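You operate a simulated robot arm through the tools that you are given. There is no shell and no other tool. Be economical: measure what you need, move in short steps, check, and stop when the job is done.

Carry out the task below with a simulated robot arm. There is one attempt and no reset: what you move stays moved.

TASK
Stand the hand lamp beside the pin tin. It goes on the side that lies toward x +0.7, y -0.7 (a direction in the base frame), with about 3 cm between them.
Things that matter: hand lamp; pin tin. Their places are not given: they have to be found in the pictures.

It is judged by the outcome, as a careful person would: the job done as asked, and still so three seconds after it is handed in. It fails if anything else is knocked over, pushed out of place, dropped, spilled or broken.

THE ROBOT
A 7-joint arm with a two-finger parallel gripper, fixed in place. Base frame: the origin is at the foot of the arm, x ahead of it, y to its left, z up; the work surface is at about z = 0. Lengths are in m, angles in degrees, forces in N, time in s.
With the tool pointing down near the work surface it reaches from about 0.24 to 0.62 m from the base axis. Its first joint turns from -66.0 to 66.0 degrees. Payload 2.6 kg.
Tool frame: the origin (TCP) lies between the finger pads and is the grasp point; the fingertips stand 0.03 m ahead of it; z points along the fingers, y is the line along which they close. The gripper opens to 0.094 m. The fingers are 0.028 m wide and 0.01 m thick; the gripper's body (0.05 by 0.096 m) begins 0.055 m behind the TCP.
Orientation is that of the tool frame in the base frame, as [roll, pitch, yaw] about the fixed x, y, z axes, in that order (R = Rz(yaw) Ry(pitch) Rx(roll)). With the fingers straight down and closing along the base's y, the tool's x points along the base's -x, its y along +y and its z along -z.

THE INTERFACE
- The arm moves only by the tool servo_tool. Its argument "increments" is a list of rows, each an object (a shift or turn left out is 0, a gripper value left out holds the last) with "slide": the shift along the tool's x, y, z in units of 200 mm (1.0 is 200 mm), a list of three; "spin": the turn about the tool's z in units of 60 degrees (1.0 is 60 degrees); "claw": the gripper command, from -1 (shut) to 1 (fully open), values between in proportion. In form: [{"slide": [x, y, z], "spin": spin, "claw": claw}, ...]. A call has 1 to 8 rows; each row is the pose to reach, as a shift and turn from the pose commanded when the call began, along the tool's axes at that moment. A call with a number of a shift or a turn outside -1 to 1 is refused whole. A row lasts 0.2 s, in which the tool goes at most 0.05 m and 8.6 degrees; a call with a longer step from one row to the next is refused whole, and so is a gripper value outside its range. A pose out of reach is approached as far as the arm can. The call stops where the force on the tool passes 40 N (or 10 N more than at its start, if that is more) or the arm is blocked; 0.2 s more then pass. The fingers move at their own pace (about 0.072 m/s each) and stop on an object; they squeeze with about 28 N. The grip force told is the motor's: it shows also when the fingers shut on nothing. Time passes only in rows, and 0.2 s behind the last, so rows that repeat a pose let the fingers close. It gives the time, the measured TCP pose, the force on the tool (base axes), the opening and the grip force at its end, in the units of the frame above (readings bear some noise).
- Cameras (640 x 400 px; columns grow to the right, rows downward): "scene" is fixed at [0.0317, 0.4284, 0.5641]; the picture's right is [-0.82, -0.57, 0.00], its down [-0.33, 0.48, -0.81] and it looks along [0.46, -0.67, -0.58] (base axes); focal length 275 px, centre (320, 200). "wrist" rides on the gripper at [-0.037, 0, -0.058] in the tool frame; the picture's right is [0.00, -1.00, 0.00], its down [0.97, 0.00, -0.24] and it looks along [0.24, 0.00, 0.97] (tool axes); focal length 218 px, centre (320, 200).
- get_image(camera): a new picture of that camera. No time passes.
- pixel_to_xyz(camera, pixels): for up to 12 pixels [column, row] of the newest picture of that camera ("zoom" is the newest enlarged one), the place [x, y, z] in the base frame of the surface seen there, good to about 0.003 m. No time passes.
- inspect(camera, box): a new picture of the part [left, top, right, bottom] of that camera's present view, enlarged. No time passes.
- job_done(): hands the job in; it is judged then, once.

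Work in short steps. Measure before you move; look again where a grasp or a placing could have gone wrong, and mend it. You have 60 turns and 20 pictures in all, the two below and enlarged ones among them. Open the gripper and draw the arm clear of the work before you hand the job in, unless the task says otherwise; then end with one line.

The tools are called after ">>>" by a JSON object that holds its "name" and its "arguments". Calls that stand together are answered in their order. servo_tool: Moves the arm, as the interface text tells. Its arguments: {"type":"object","properties":{"increments":{"type":"array"}},"required":["increments"]} The other tools are called the same way: get_image (camera) takes a picture; pixel_to_xyz (camera, pixels) gives the place of the surface under pixels of a picture; inspect (camera, box) takes an enlarged picture of a part of a camera's view; job_done () hands the job in.

At the start:

```text
time_s: 0.0
ee_pos: [0.3402, -0.0832, 0.3002]
tool_rot: [179.9, 0.0, -180.0]
contact_force: [0.3, 0.7, 0.4]
gripper_width: 0.0939
grasp_force: 0.1
```

scene: 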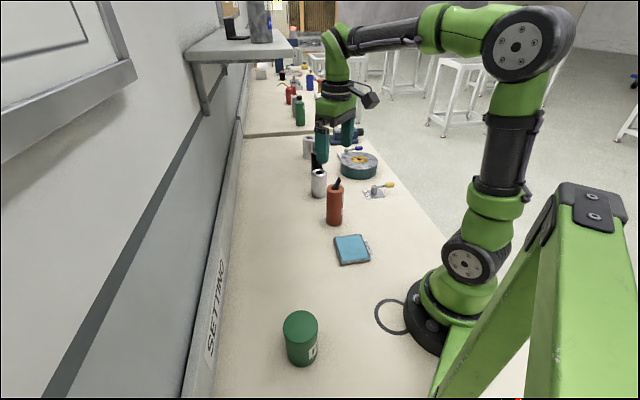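
wrist: 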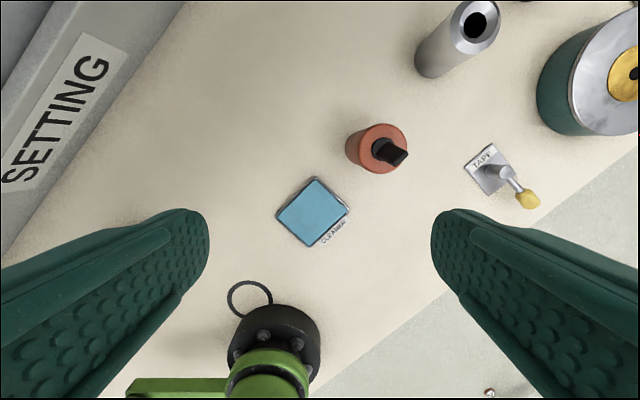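

I'll enlarge the scene to identify the lamp and the tin among the objects seen (green can 300,338; red bottle 335,205; grey cylinder 318,183; others farther).

>>> {"name": "inspect", "arguments": {"camera": "scene", "box": [240, 60, 440, 185]}}

>>> {"name": "inspect", "arguments": {"camera": "scene", "box": [250, 150, 442, 270]}}

>>> {"name": "inspect", "arguments": {"camera": "scene", "box": [240, 280, 400, 380]}}

```text
3.20 times, centred on (340, 122) of scene
```

zoom: 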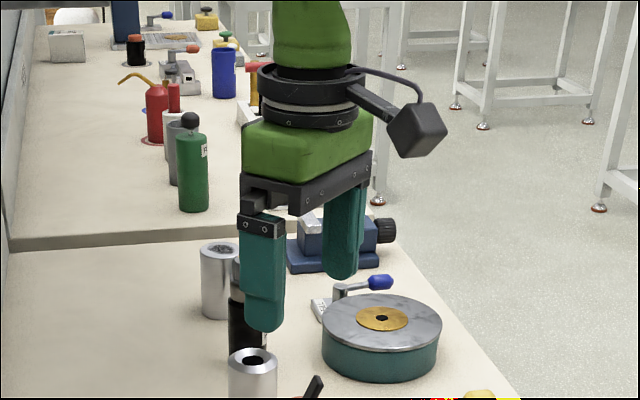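

```text
3.33 times, centred on (346, 210) of scene
```

zoom: 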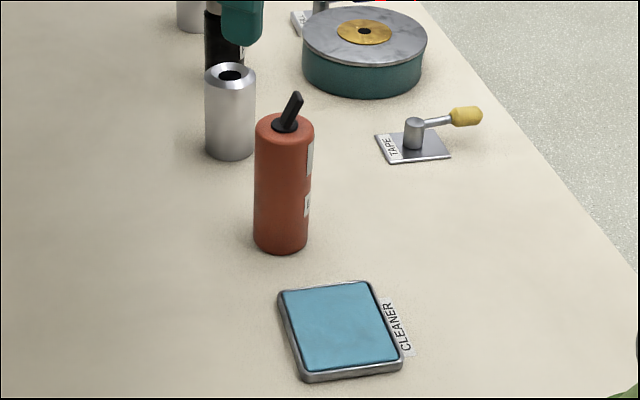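

```text
4.00 times, centred on (320, 330) of scene
```

zoom: 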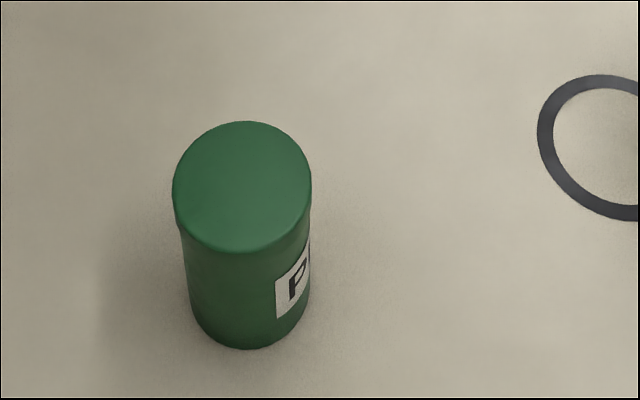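

The green can reads "PI…" (pin tin). The lamp is probably one of the cylinders near (305-320,150-190); I locate points and move the arm to see them from above.

>>> {"name": "pixel_to_xyz", "arguments": {"camera": "scene", "pixels": [[300, 326], [301, 350], [319, 173], [319, 190], [316, 162], [308, 140], [335, 190], [335, 210], [360, 155], [352, 248], [378, 193]]}}

>>> {"name": "servo_tool", "arguments": {"increments": [{"slide": [-0.2, 0, 0]}, {"slide": [-0.4, 0.0, 0]}, {"slide": [-0.4, -0.2, 0]}]}}

>>> {"name": "get_image", "arguments": {"camera": "wrist"}}

```text
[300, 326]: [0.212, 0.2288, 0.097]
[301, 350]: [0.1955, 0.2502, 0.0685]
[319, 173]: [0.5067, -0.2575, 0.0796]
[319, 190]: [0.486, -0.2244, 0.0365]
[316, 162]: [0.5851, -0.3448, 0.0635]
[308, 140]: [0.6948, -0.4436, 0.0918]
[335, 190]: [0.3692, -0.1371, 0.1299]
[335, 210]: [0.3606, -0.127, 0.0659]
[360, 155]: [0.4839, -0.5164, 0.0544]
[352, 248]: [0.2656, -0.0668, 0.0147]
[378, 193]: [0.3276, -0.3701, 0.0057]
```

```text
time_s: 0.8
ee_pos: [0.4203, -0.1238, 0.2997]
tool_rot: [180.0, 0.0, -179.8]
contact_force: [0.0, -0.1, 0.1]
gripper_width: 0.0939
grasp_force: 0.1
```

```text
14 pictures are left
```

wrist: 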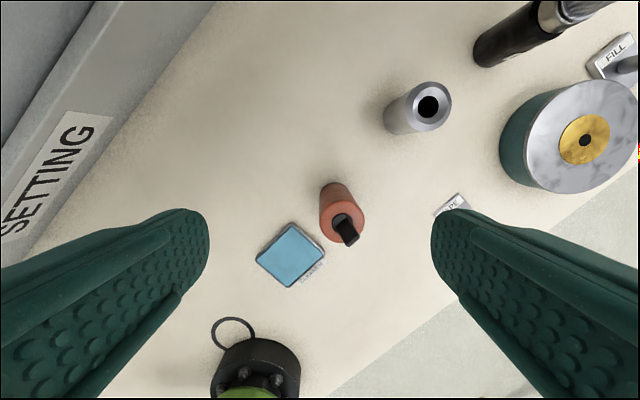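

The black object with a metal head at top right (wrist 520,30) looks like a torch/hand lamp. I move toward it to see it properly.

>>> {"name": "servo_tool", "arguments": {"increments": [{"slide": [0, -0.2, 0]}, {"slide": [0, -0.4, 0.0]}, {"slide": [0, -0.6, 0.0]}, {"slide": [0, -0.8, 0]}, {"slide": [0, -0.8, 0]}]}}

>>> {"name": "get_image", "arguments": {"camera": "wrist"}}

>>> {"name": "inspect", "arguments": {"camera": "scene", "box": [270, 110, 398, 190]}}

```text
time_s: 2.0
ee_pos: [0.4203, -0.2831, 0.2996]
tool_rot: [180.0, -0.1, 180.0]
contact_force: [0.2, 0.2, -0.1]
gripper_width: 0.0939
grasp_force: 0.1
```

```text
13 pictures are left
```

wrist: 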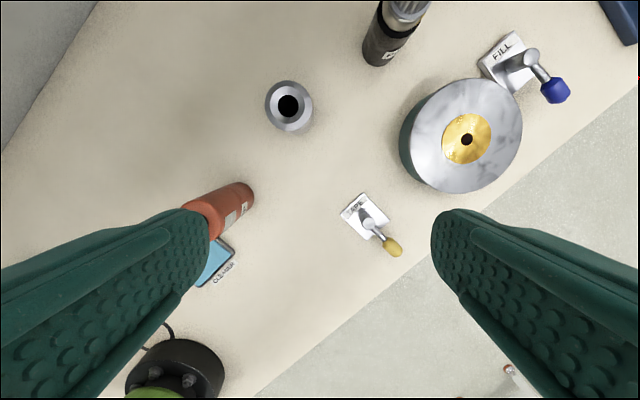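

```text
5.00 times, centred on (334, 150) of scene
```

zoom: 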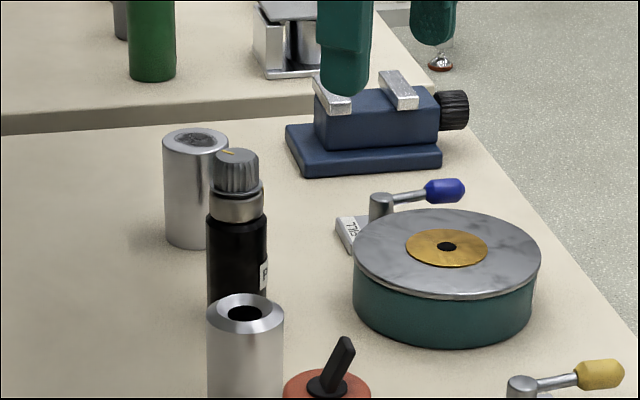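

Several cylinders have labels; I read those on the black one (wrist 388,52) and on the red one (wrist 240,205).

>>> {"name": "inspect", "arguments": {"camera": "wrist", "box": [345, 0, 441, 80]}}

>>> {"name": "inspect", "arguments": {"camera": "wrist", "box": [180, 170, 276, 230]}}

```text
5.00 times, centred on (393, 40) of wrist
```

zoom: 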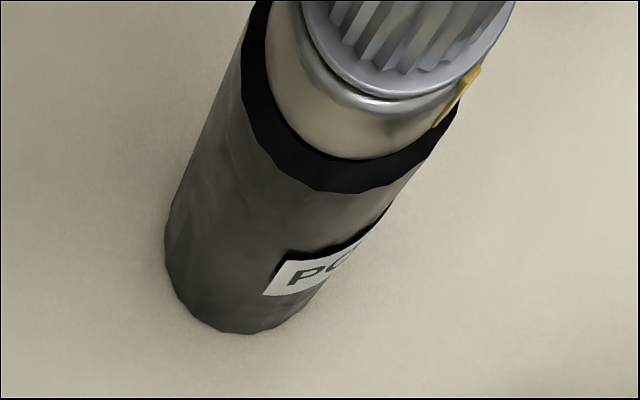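

```text
6.67 times, centred on (228, 200) of wrist
```

zoom: 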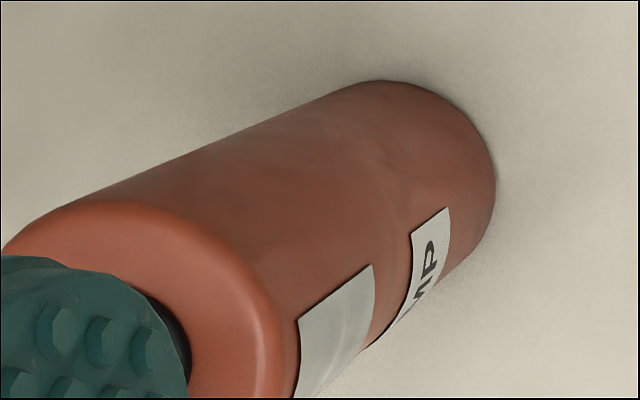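

The red bottle's label ends in "…MP" with a lens window: it's the hand lamp (≈0.365,-0.14). Next I move over to the green tin to confirm its label and measure it.

>>> {"name": "servo_tool", "arguments": {"increments": [{"slide": [0.09, 0.18, 0]}, {"slide": [0.18, 0.36, 0]}, {"slide": [0.27, 0.54, 0]}, {"slide": [0.36, 0.72, 0]}, {"slide": [0.45, 0.9, 0]}]}}

>>> {"name": "servo_tool", "arguments": {"increments": [{"slide": [0.09, 0.18, 0]}, {"slide": [0.18, 0.36, 0]}, {"slide": [0.27, 0.54, 0]}, {"slide": [0.36, 0.72, 0]}, {"slide": [0.45, 0.9, 0]}, {"slide": [0.45, 0.9, 0]}]}}

>>> {"name": "get_image", "arguments": {"camera": "wrist"}}

```text
time_s: 3.2
ee_pos: [0.331, -0.104, 0.2985]
tool_rot: [-179.9, 0.0, 179.9]
contact_force: [0.0, -0.6, 0.0]
gripper_width: 0.0937
grasp_force: 0.0
```

```text
time_s: 4.6
ee_pos: [0.2404, 0.0767, 0.2991]
tool_rot: [180.0, -0.1, 180.0]
contact_force: [-0.8, 0.0, 0.3]
gripper_width: 0.094
grasp_force: 0.0
```

```text
9 pictures are left
```

wrist: 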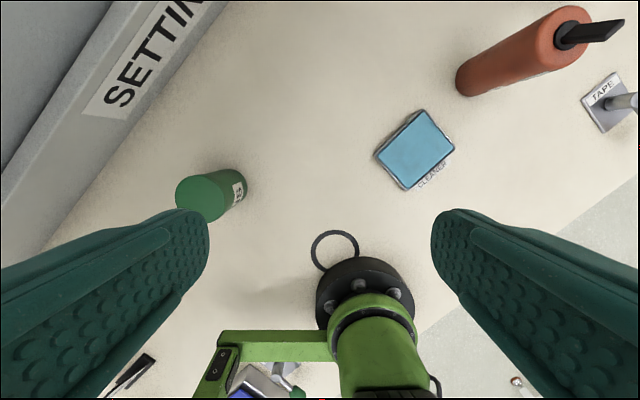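

Tin at (212,195) and lamp base at (475,85) are visible; I zoom in on the tin's label.

>>> {"name": "inspect", "arguments": {"camera": "wrist", "box": [164, 155, 260, 215]}}

>>> {"name": "pixel_to_xyz", "arguments": {"camera": "wrist", "pixels": [[458, 90], [490, 90], [536, 45], [548, 15], [582, 12], [545, 70], [560, 35], [195, 190], [180, 190], [215, 180], [245, 185], [240, 200]]}}

>>> {"name": "pixel_to_xyz", "arguments": {"camera": "scene", "pixels": [[286, 327], [317, 327], [301, 313], [301, 340], [290, 357], [301, 364], [315, 357], [328, 187], [342, 187], [335, 184], [335, 222], [340, 182]]}}

```text
6.67 times, centred on (212, 185) of wrist
```

zoom: 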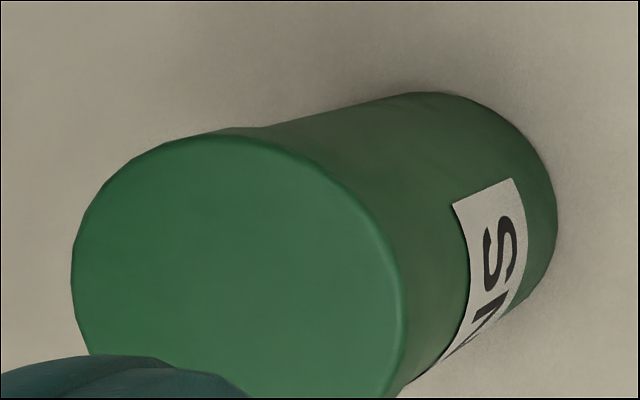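

```text
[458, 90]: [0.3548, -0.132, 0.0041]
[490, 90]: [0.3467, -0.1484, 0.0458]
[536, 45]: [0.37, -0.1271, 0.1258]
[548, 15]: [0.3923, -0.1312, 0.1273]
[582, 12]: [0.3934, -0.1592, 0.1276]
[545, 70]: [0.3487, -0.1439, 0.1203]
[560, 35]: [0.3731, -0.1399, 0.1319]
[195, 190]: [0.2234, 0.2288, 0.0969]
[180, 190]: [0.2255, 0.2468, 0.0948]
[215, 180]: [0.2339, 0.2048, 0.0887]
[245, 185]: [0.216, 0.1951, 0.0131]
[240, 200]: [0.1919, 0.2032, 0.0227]
```

```text
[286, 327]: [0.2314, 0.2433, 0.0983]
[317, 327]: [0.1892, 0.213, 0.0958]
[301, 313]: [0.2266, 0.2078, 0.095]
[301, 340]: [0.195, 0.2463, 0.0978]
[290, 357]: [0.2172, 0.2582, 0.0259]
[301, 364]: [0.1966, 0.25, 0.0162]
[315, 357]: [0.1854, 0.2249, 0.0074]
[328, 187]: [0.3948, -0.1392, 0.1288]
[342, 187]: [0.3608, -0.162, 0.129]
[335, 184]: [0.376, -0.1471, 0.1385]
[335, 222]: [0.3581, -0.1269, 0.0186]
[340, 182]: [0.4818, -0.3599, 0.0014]
```

"PINS" confirmed. Tin centre ≈(0.2105,0.2275), r≈0.027; lamp centre ≈(0.372,-0.147), r≈0.025, top ≈0.13. I measure the lever on top before grasping.

>>> {"name": "pixel_to_xyz", "arguments": {"camera": "wrist", "pixels": [[610, 28], [616, 24], [600, 32], [585, 32], [618, 30], [574, 8], [570, 55], [556, 8]]}}

>>> {"name": "pixel_to_xyz", "arguments": {"camera": "scene", "pixels": [[338, 180], [337, 183], [336, 185], [327, 200], [343, 200], [335, 200]]}}

```text
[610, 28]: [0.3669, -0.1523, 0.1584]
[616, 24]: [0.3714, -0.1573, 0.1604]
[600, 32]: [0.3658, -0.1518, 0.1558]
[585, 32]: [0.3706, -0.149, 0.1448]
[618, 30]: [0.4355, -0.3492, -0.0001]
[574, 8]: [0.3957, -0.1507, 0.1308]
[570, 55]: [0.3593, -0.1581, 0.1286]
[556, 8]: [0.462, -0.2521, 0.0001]
```

```text
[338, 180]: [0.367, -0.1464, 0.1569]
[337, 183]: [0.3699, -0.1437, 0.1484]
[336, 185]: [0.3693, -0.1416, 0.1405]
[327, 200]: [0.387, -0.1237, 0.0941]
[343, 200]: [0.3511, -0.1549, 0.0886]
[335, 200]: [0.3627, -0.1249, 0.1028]
```

Lever tops out at ≈0.162, so I'll grasp with TCP at z≈0.115. First go above the lamp and turn 45° so the fingers close along (0.7,0.7).

>>> {"name": "servo_tool", "arguments": {"increments": [{"slide": [-0.09, -0.15, 0]}, {"slide": [-0.18, -0.3, 0]}, {"slide": [-0.27, -0.45, 0]}, {"slide": [-0.33, -0.555, 0]}]}}

>>> {"name": "servo_tool", "arguments": {"increments": [{"slide": [-0.06, -0.1, 0], "spin": 0.125}, {"slide": [-0.12, -0.2, 0], "spin": 0.25}, {"slide": [-0.18, -0.3, 0], "spin": 0.375}, {"slide": [-0.24, -0.4, 0], "spin": 0.5}, {"slide": [-0.3, -0.5, 0], "spin": 0.625}, {"slide": [-0.33, -0.555, 0], "spin": 0.75}, {"slide": [-0.33, -0.555, 0], "spin": 0.75}]}}

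>>> {"name": "get_image", "arguments": {"camera": "wrist"}}

```text
time_s: 5.6
ee_pos: [0.3072, -0.0361, 0.3006]
tool_rot: [-179.9, 0.0, 180.0]
contact_force: [-0.6, -0.4, -0.6]
gripper_width: 0.094
grasp_force: 0.0
```

```text
time_s: 7.2
ee_pos: [0.3738, -0.1462, 0.3004]
tool_rot: [-180.0, 0.0, 134.9]
contact_force: [0.6, -0.3, 0.5]
gripper_width: 0.0939
grasp_force: 0.0
```

```text
7 pictures are left
```

wrist: 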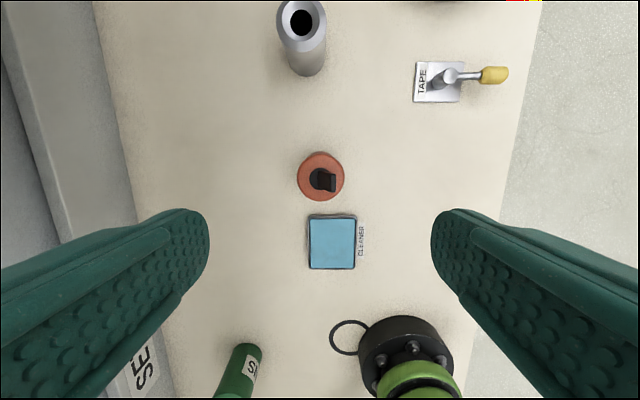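

Lamp is centred (col 321). I check its top-rim points to refine the centre and descend to z≈0.2.

>>> {"name": "pixel_to_xyz", "arguments": {"camera": "wrist", "pixels": [[300, 176], [342, 176], [321, 156], [318, 197], [330, 183], [333, 180]]}}

>>> {"name": "servo_tool", "arguments": {"increments": [{"slide": [0, 0, 0.2]}, {"slide": [0, 0, 0.4]}, {"slide": [0, 0, 0.5]}, {"slide": [0, 0, 0.5]}]}}

```text
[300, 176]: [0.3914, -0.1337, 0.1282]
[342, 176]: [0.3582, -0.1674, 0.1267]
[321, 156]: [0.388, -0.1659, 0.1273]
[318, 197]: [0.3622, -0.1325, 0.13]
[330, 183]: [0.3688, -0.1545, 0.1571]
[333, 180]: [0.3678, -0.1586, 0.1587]
```

```text
time_s: 8.2
ee_pos: [0.3727, -0.1455, 0.1989]
tool_rot: [180.0, 0.0, 135.1]
contact_force: [0.1, 0.2, 0.0]
gripper_width: 0.0942
grasp_force: 0.0
```

Refined lamp centre (0.375,-0.150); correct by ~5 mm, descend to z≈0.116.

>>> {"name": "servo_tool", "arguments": {"increments": [{"slide": [-0.024, -0.008, 0]}, {"slide": [-0.024, -0.008, 0.15]}, {"slide": [-0.024, -0.008, 0.3]}, {"slide": [-0.024, -0.008, 0.415]}, {"slide": [-0.024, -0.008, 0.415]}]}}

>>> {"name": "servo_tool", "arguments": {"increments": [{"claw": -1}, {"claw": -1}, {"claw": -1}, {"claw": -1}]}}

>>> {"name": "inspect", "arguments": {"camera": "scene", "box": [250, 130, 410, 230]}}

```text
time_s: 9.4
ee_pos: [0.3753, -0.1515, 0.1167]
tool_rot: [180.0, 0.0, 134.9]
contact_force: [0.8, -0.1, -1.4]
gripper_width: 0.094
grasp_force: 0.2
```

```text
time_s: 10.4
ee_pos: [0.3749, -0.1508, 0.1166]
tool_rot: [-180.0, 0.0, 135.1]
contact_force: [0.7, 0.2, 0.1]
gripper_width: 0.0519
grasp_force: 27.4
```

```text
4.00 times, centred on (330, 180) of scene
```

zoom: 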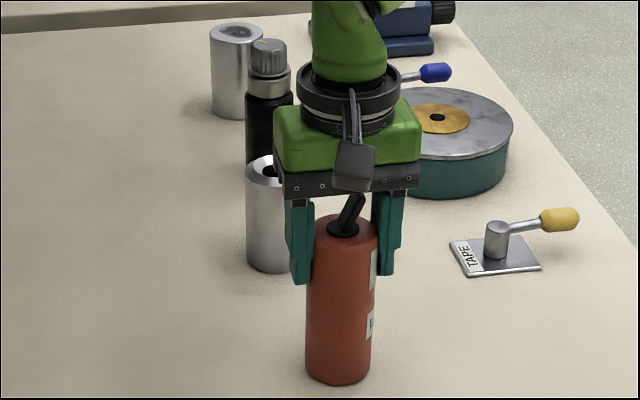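

Grasped (opening 0.052, 27 N). Lift straight up 0.13 m.

>>> {"name": "servo_tool", "arguments": {"increments": [{"slide": [0, 0, -0.05]}, {"slide": [0, 0, -0.2]}, {"slide": [0, 0, -0.35]}, {"slide": [0, 0, -0.5]}, {"slide": [0, 0, -0.65]}, {"slide": [0, 0, -0.65]}]}}

```text
time_s: 11.8
ee_pos: [0.375, -0.1498, 0.247]
tool_rot: [180.0, 0.0, 135.0]
contact_force: [0.5, 0.2, -2.7]
gripper_width: 0.0516
grasp_force: 27.9
```

Carry toward the target beside the tin, ≈(0.271,0.167), in two halves at this height.

>>> {"name": "servo_tool", "arguments": {"increments": [{"slide": [0.15, 0.075, 0]}, {"slide": [0.3, 0.15, 0]}, {"slide": [0.45, 0.225, 0]}, {"slide": [0.6, 0.3, 0]}, {"slide": [0.744, 0.376, 0]}]}}

>>> {"name": "servo_tool", "arguments": {"increments": [{"slide": [0.15, 0.075, 0]}, {"slide": [0.3, 0.15, 0]}, {"slide": [0.45, 0.225, 0]}, {"slide": [0.6, 0.3, 0]}, {"slide": [0.7, 0.35, 0]}, {"slide": [0.744, 0.376, 0]}, {"slide": [0.744, 0.376, 0]}]}}

>>> {"name": "get_image", "arguments": {"camera": "scene"}}

>>> {"name": "get_image", "arguments": {"camera": "wrist"}}

```text
time_s: 13.0
ee_pos: [0.3233, 0.009, 0.248]
tool_rot: [-179.9, 0.0, 135.0]
contact_force: [0.2, 0.1, -1.6]
gripper_width: 0.0516
grasp_force: 27.9
```

```text
time_s: 14.6
ee_pos: [0.271, 0.1656, 0.2461]
tool_rot: [-180.0, 0.1, 135.0]
contact_force: [-0.3, 0.4, -2.0]
gripper_width: 0.0518
grasp_force: 28.3
```

```text
5 pictures are left
```

scene: 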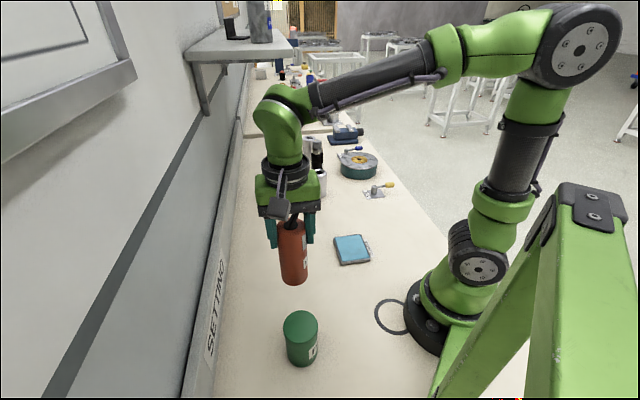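

```text
4 pictures are left
```

wrist: 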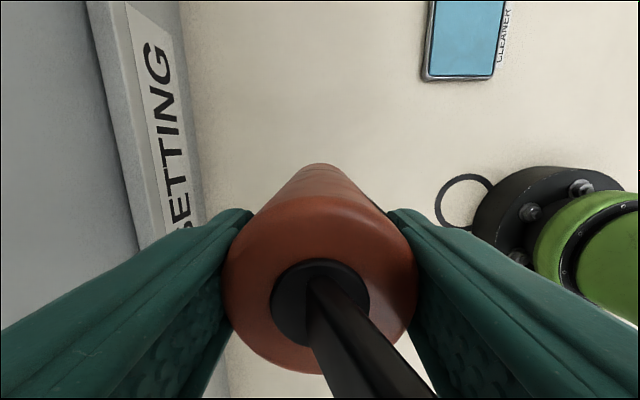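

Lamp hangs over the target and clear of the tin. Lower until just above the table.

>>> {"name": "servo_tool", "arguments": {"increments": [{"slide": [0, 0, 0.12]}, {"slide": [0, 0, 0.26]}, {"slide": [0, 0, 0.4]}, {"slide": [0, 0, 0.52]}, {"slide": [0, 0, 0.6]}, {"slide": [0, 0, 0.6]}]}}

>>> {"name": "inspect", "arguments": {"camera": "scene", "box": [220, 250, 380, 380]}}

```text
time_s: 16.0
ee_pos: [0.271, 0.1654, 0.1252]
tool_rot: [-179.9, 0.0, 135.0]
contact_force: [-0.2, -0.2, -1.5]
gripper_width: 0.0515
grasp_force: 27.9
```

```text
3.08 times, centred on (300, 315) of scene
```

zoom: 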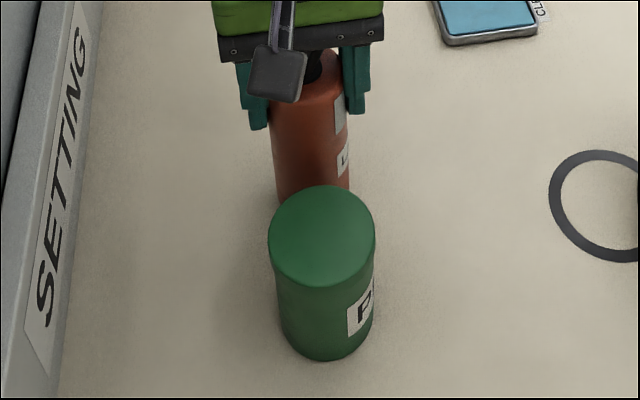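

I measure tin rim and lamp side in this zoom to check gap and direction.

>>> {"name": "pixel_to_xyz", "arguments": {"camera": "zoom", "pixels": [[271, 240], [373, 240], [322, 189], [322, 283], [297, 197], [348, 272], [346, 197], [297, 274], [276, 150], [344, 190], [312, 150], [312, 175]]}}

```text
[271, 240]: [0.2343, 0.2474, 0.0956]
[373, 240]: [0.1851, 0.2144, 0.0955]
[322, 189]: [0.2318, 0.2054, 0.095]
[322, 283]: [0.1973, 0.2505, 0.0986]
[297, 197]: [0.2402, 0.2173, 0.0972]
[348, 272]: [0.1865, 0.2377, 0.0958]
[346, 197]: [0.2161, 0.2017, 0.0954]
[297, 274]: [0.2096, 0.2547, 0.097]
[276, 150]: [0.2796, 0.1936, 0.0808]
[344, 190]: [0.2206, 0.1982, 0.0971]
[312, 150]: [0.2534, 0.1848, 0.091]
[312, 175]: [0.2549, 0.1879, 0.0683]
```

Tin centre ≈(0.2127,0.2287), r≈0.029; gap would be ≈3.1 cm. A 3 mm trim for direction, then set down to the grasp height.

>>> {"name": "servo_tool", "arguments": {"increments": [{"slide": [0.007, 0.014, 0]}, {"slide": [0.007, 0.014, 0.02]}, {"slide": [0.007, 0.014, 0.035]}, {"slide": [0.007, 0.014, 0.043]}, {"slide": [0.007, 0.014, 0.043]}]}}

```text
time_s: 17.2
ee_pos: [0.2717, 0.1687, 0.1183]
tool_rot: [179.9, 0.0, 135.0]
contact_force: [-0.2, -0.4, -2.2]
gripper_width: 0.0517
grasp_force: 28.1
```

Force still shows the lamp's weight hanging; ease down in 1 mm steps.

>>> {"name": "servo_tool", "arguments": {"increments": [{"slide": [0, 0, 0.004]}, {"slide": [0, 0, 0.008]}, {"slide": [0, 0, 0.008]}]}}

```text
time_s: 18.0
ee_pos: [0.2723, 0.1692, 0.1166]
tool_rot: [179.9, 0.1, 134.9]
contact_force: [-0.3, -0.1, -1.2]
gripper_width: 0.0515
grasp_force: 28.2
```

>>> {"name": "servo_tool", "arguments": {"increments": [{"slide": [0, 0, 0.003]}, {"slide": [0, 0, 0.006]}, {"slide": [0, 0, 0.006]}]}}

```text
time_s: 18.8
ee_pos: [0.2736, 0.1693, 0.1156]
tool_rot: [179.9, 0.1, 135.0]
contact_force: [-7.7, -3.3, 25.0]
gripper_width: 0.0518
grasp_force: 27.8
```

It is on the table (25 N up). Back off about 1 mm to unload, then open.

>>> {"name": "servo_tool", "arguments": {"increments": [{"slide": [0, 0, -0.005]}, {"slide": [0, 0, -0.005]}]}}

>>> {"name": "servo_tool", "arguments": {"increments": [{"claw": 0.4}, {"claw": 0.6}, {"claw": 1}, {"claw": 1}]}}

>>> {"name": "get_image", "arguments": {"camera": "scene"}}

```text
time_s: 19.4
ee_pos: [0.2712, 0.1699, 0.1162]
tool_rot: [179.9, 0.0, 135.1]
contact_force: [0.8, 1.8, 3.9]
gripper_width: 0.0514
grasp_force: 27.7
```

```text
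time_s: 20.4
ee_pos: [0.272, 0.1697, 0.1166]
tool_rot: [-180.0, 0.0, 135.0]
contact_force: [0.4, 0.0, 0.3]
gripper_width: 0.094
grasp_force: 0.1
```

```text
2 pictures are left
```

scene: 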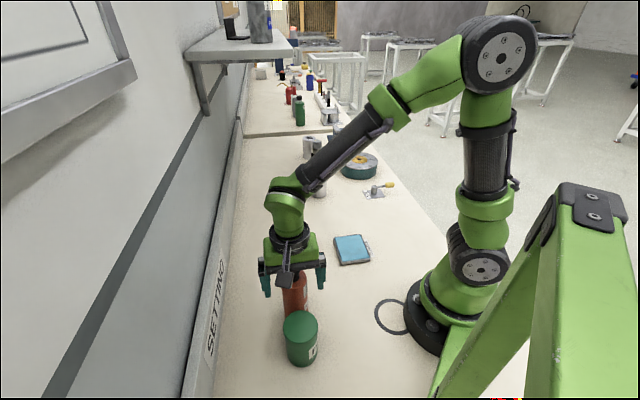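

Released and standing. Rise straight up, then draw away along −tool x (away from the tin), and check.

>>> {"name": "servo_tool", "arguments": {"increments": [{"slide": [0, 0, -0.1]}, {"slide": [0, 0, -0.3]}, {"slide": [0, 0, -0.5]}, {"slide": [0, 0, -0.7]}, {"slide": [0, 0, -0.9]}, {"slide": [-0.2, 0, -0.9]}, {"slide": [-0.4, 0, -0.9]}, {"slide": [-0.6, 0, -0.9]}]}}

>>> {"name": "servo_tool", "arguments": {"increments": [{"slide": [-0.2, 0, 0]}, {"slide": [-0.3, 0, 0]}, {"slide": [-0.3, 0, 0]}]}}

>>> {"name": "inspect", "arguments": {"camera": "scene", "box": [220, 240, 380, 380]}}

```text
time_s: 22.2
ee_pos: [0.3575, 0.0842, 0.2958]
tool_rot: [-180.0, 0.0, 135.1]
contact_force: [0.4, -0.4, -0.4]
gripper_width: 0.0937
grasp_force: 0.1
```

```text
time_s: 23.0
ee_pos: [0.3996, 0.0408, 0.2964]
tool_rot: [179.9, 0.0, 135.1]
contact_force: [0.1, -0.5, -0.1]
gripper_width: 0.094
grasp_force: 0.0
```

```text
2.86 times, centred on (300, 310) of scene
```

zoom: 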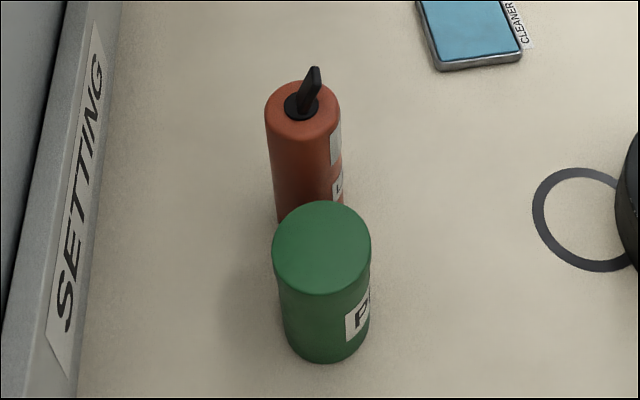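

>>> {"name": "get_image", "arguments": {"camera": "wrist"}}

>>> {"name": "pixel_to_xyz", "arguments": {"camera": "zoom", "pixels": [[267, 110], [339, 110], [300, 83], [300, 137], [322, 204], [322, 291], [275, 250], [368, 250]]}}

```text
0 pictures are left
```

wrist: 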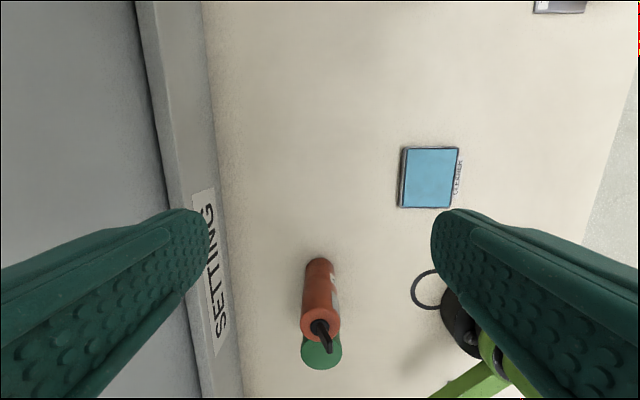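

```text
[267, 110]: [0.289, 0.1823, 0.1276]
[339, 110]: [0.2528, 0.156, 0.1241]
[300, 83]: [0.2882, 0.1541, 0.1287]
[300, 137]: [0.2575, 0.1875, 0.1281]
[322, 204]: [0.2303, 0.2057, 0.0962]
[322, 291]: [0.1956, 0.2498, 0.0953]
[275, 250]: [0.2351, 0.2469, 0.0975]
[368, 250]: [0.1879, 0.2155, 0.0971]
```

Lamp centre is ≈(0.272,0.170) and tin centre ≈(0.212,0.2295): the direction is right, the gap is ≈3 cm, both are upright, and the arm is clear.

>>> {"name": "job_done", "arguments": {}}

```text
The job is handed in.
```

The hand lamp is standing upright about 3 cm from the pin tin, on its (+x, −y) side, and nothing else appears to have been moved.
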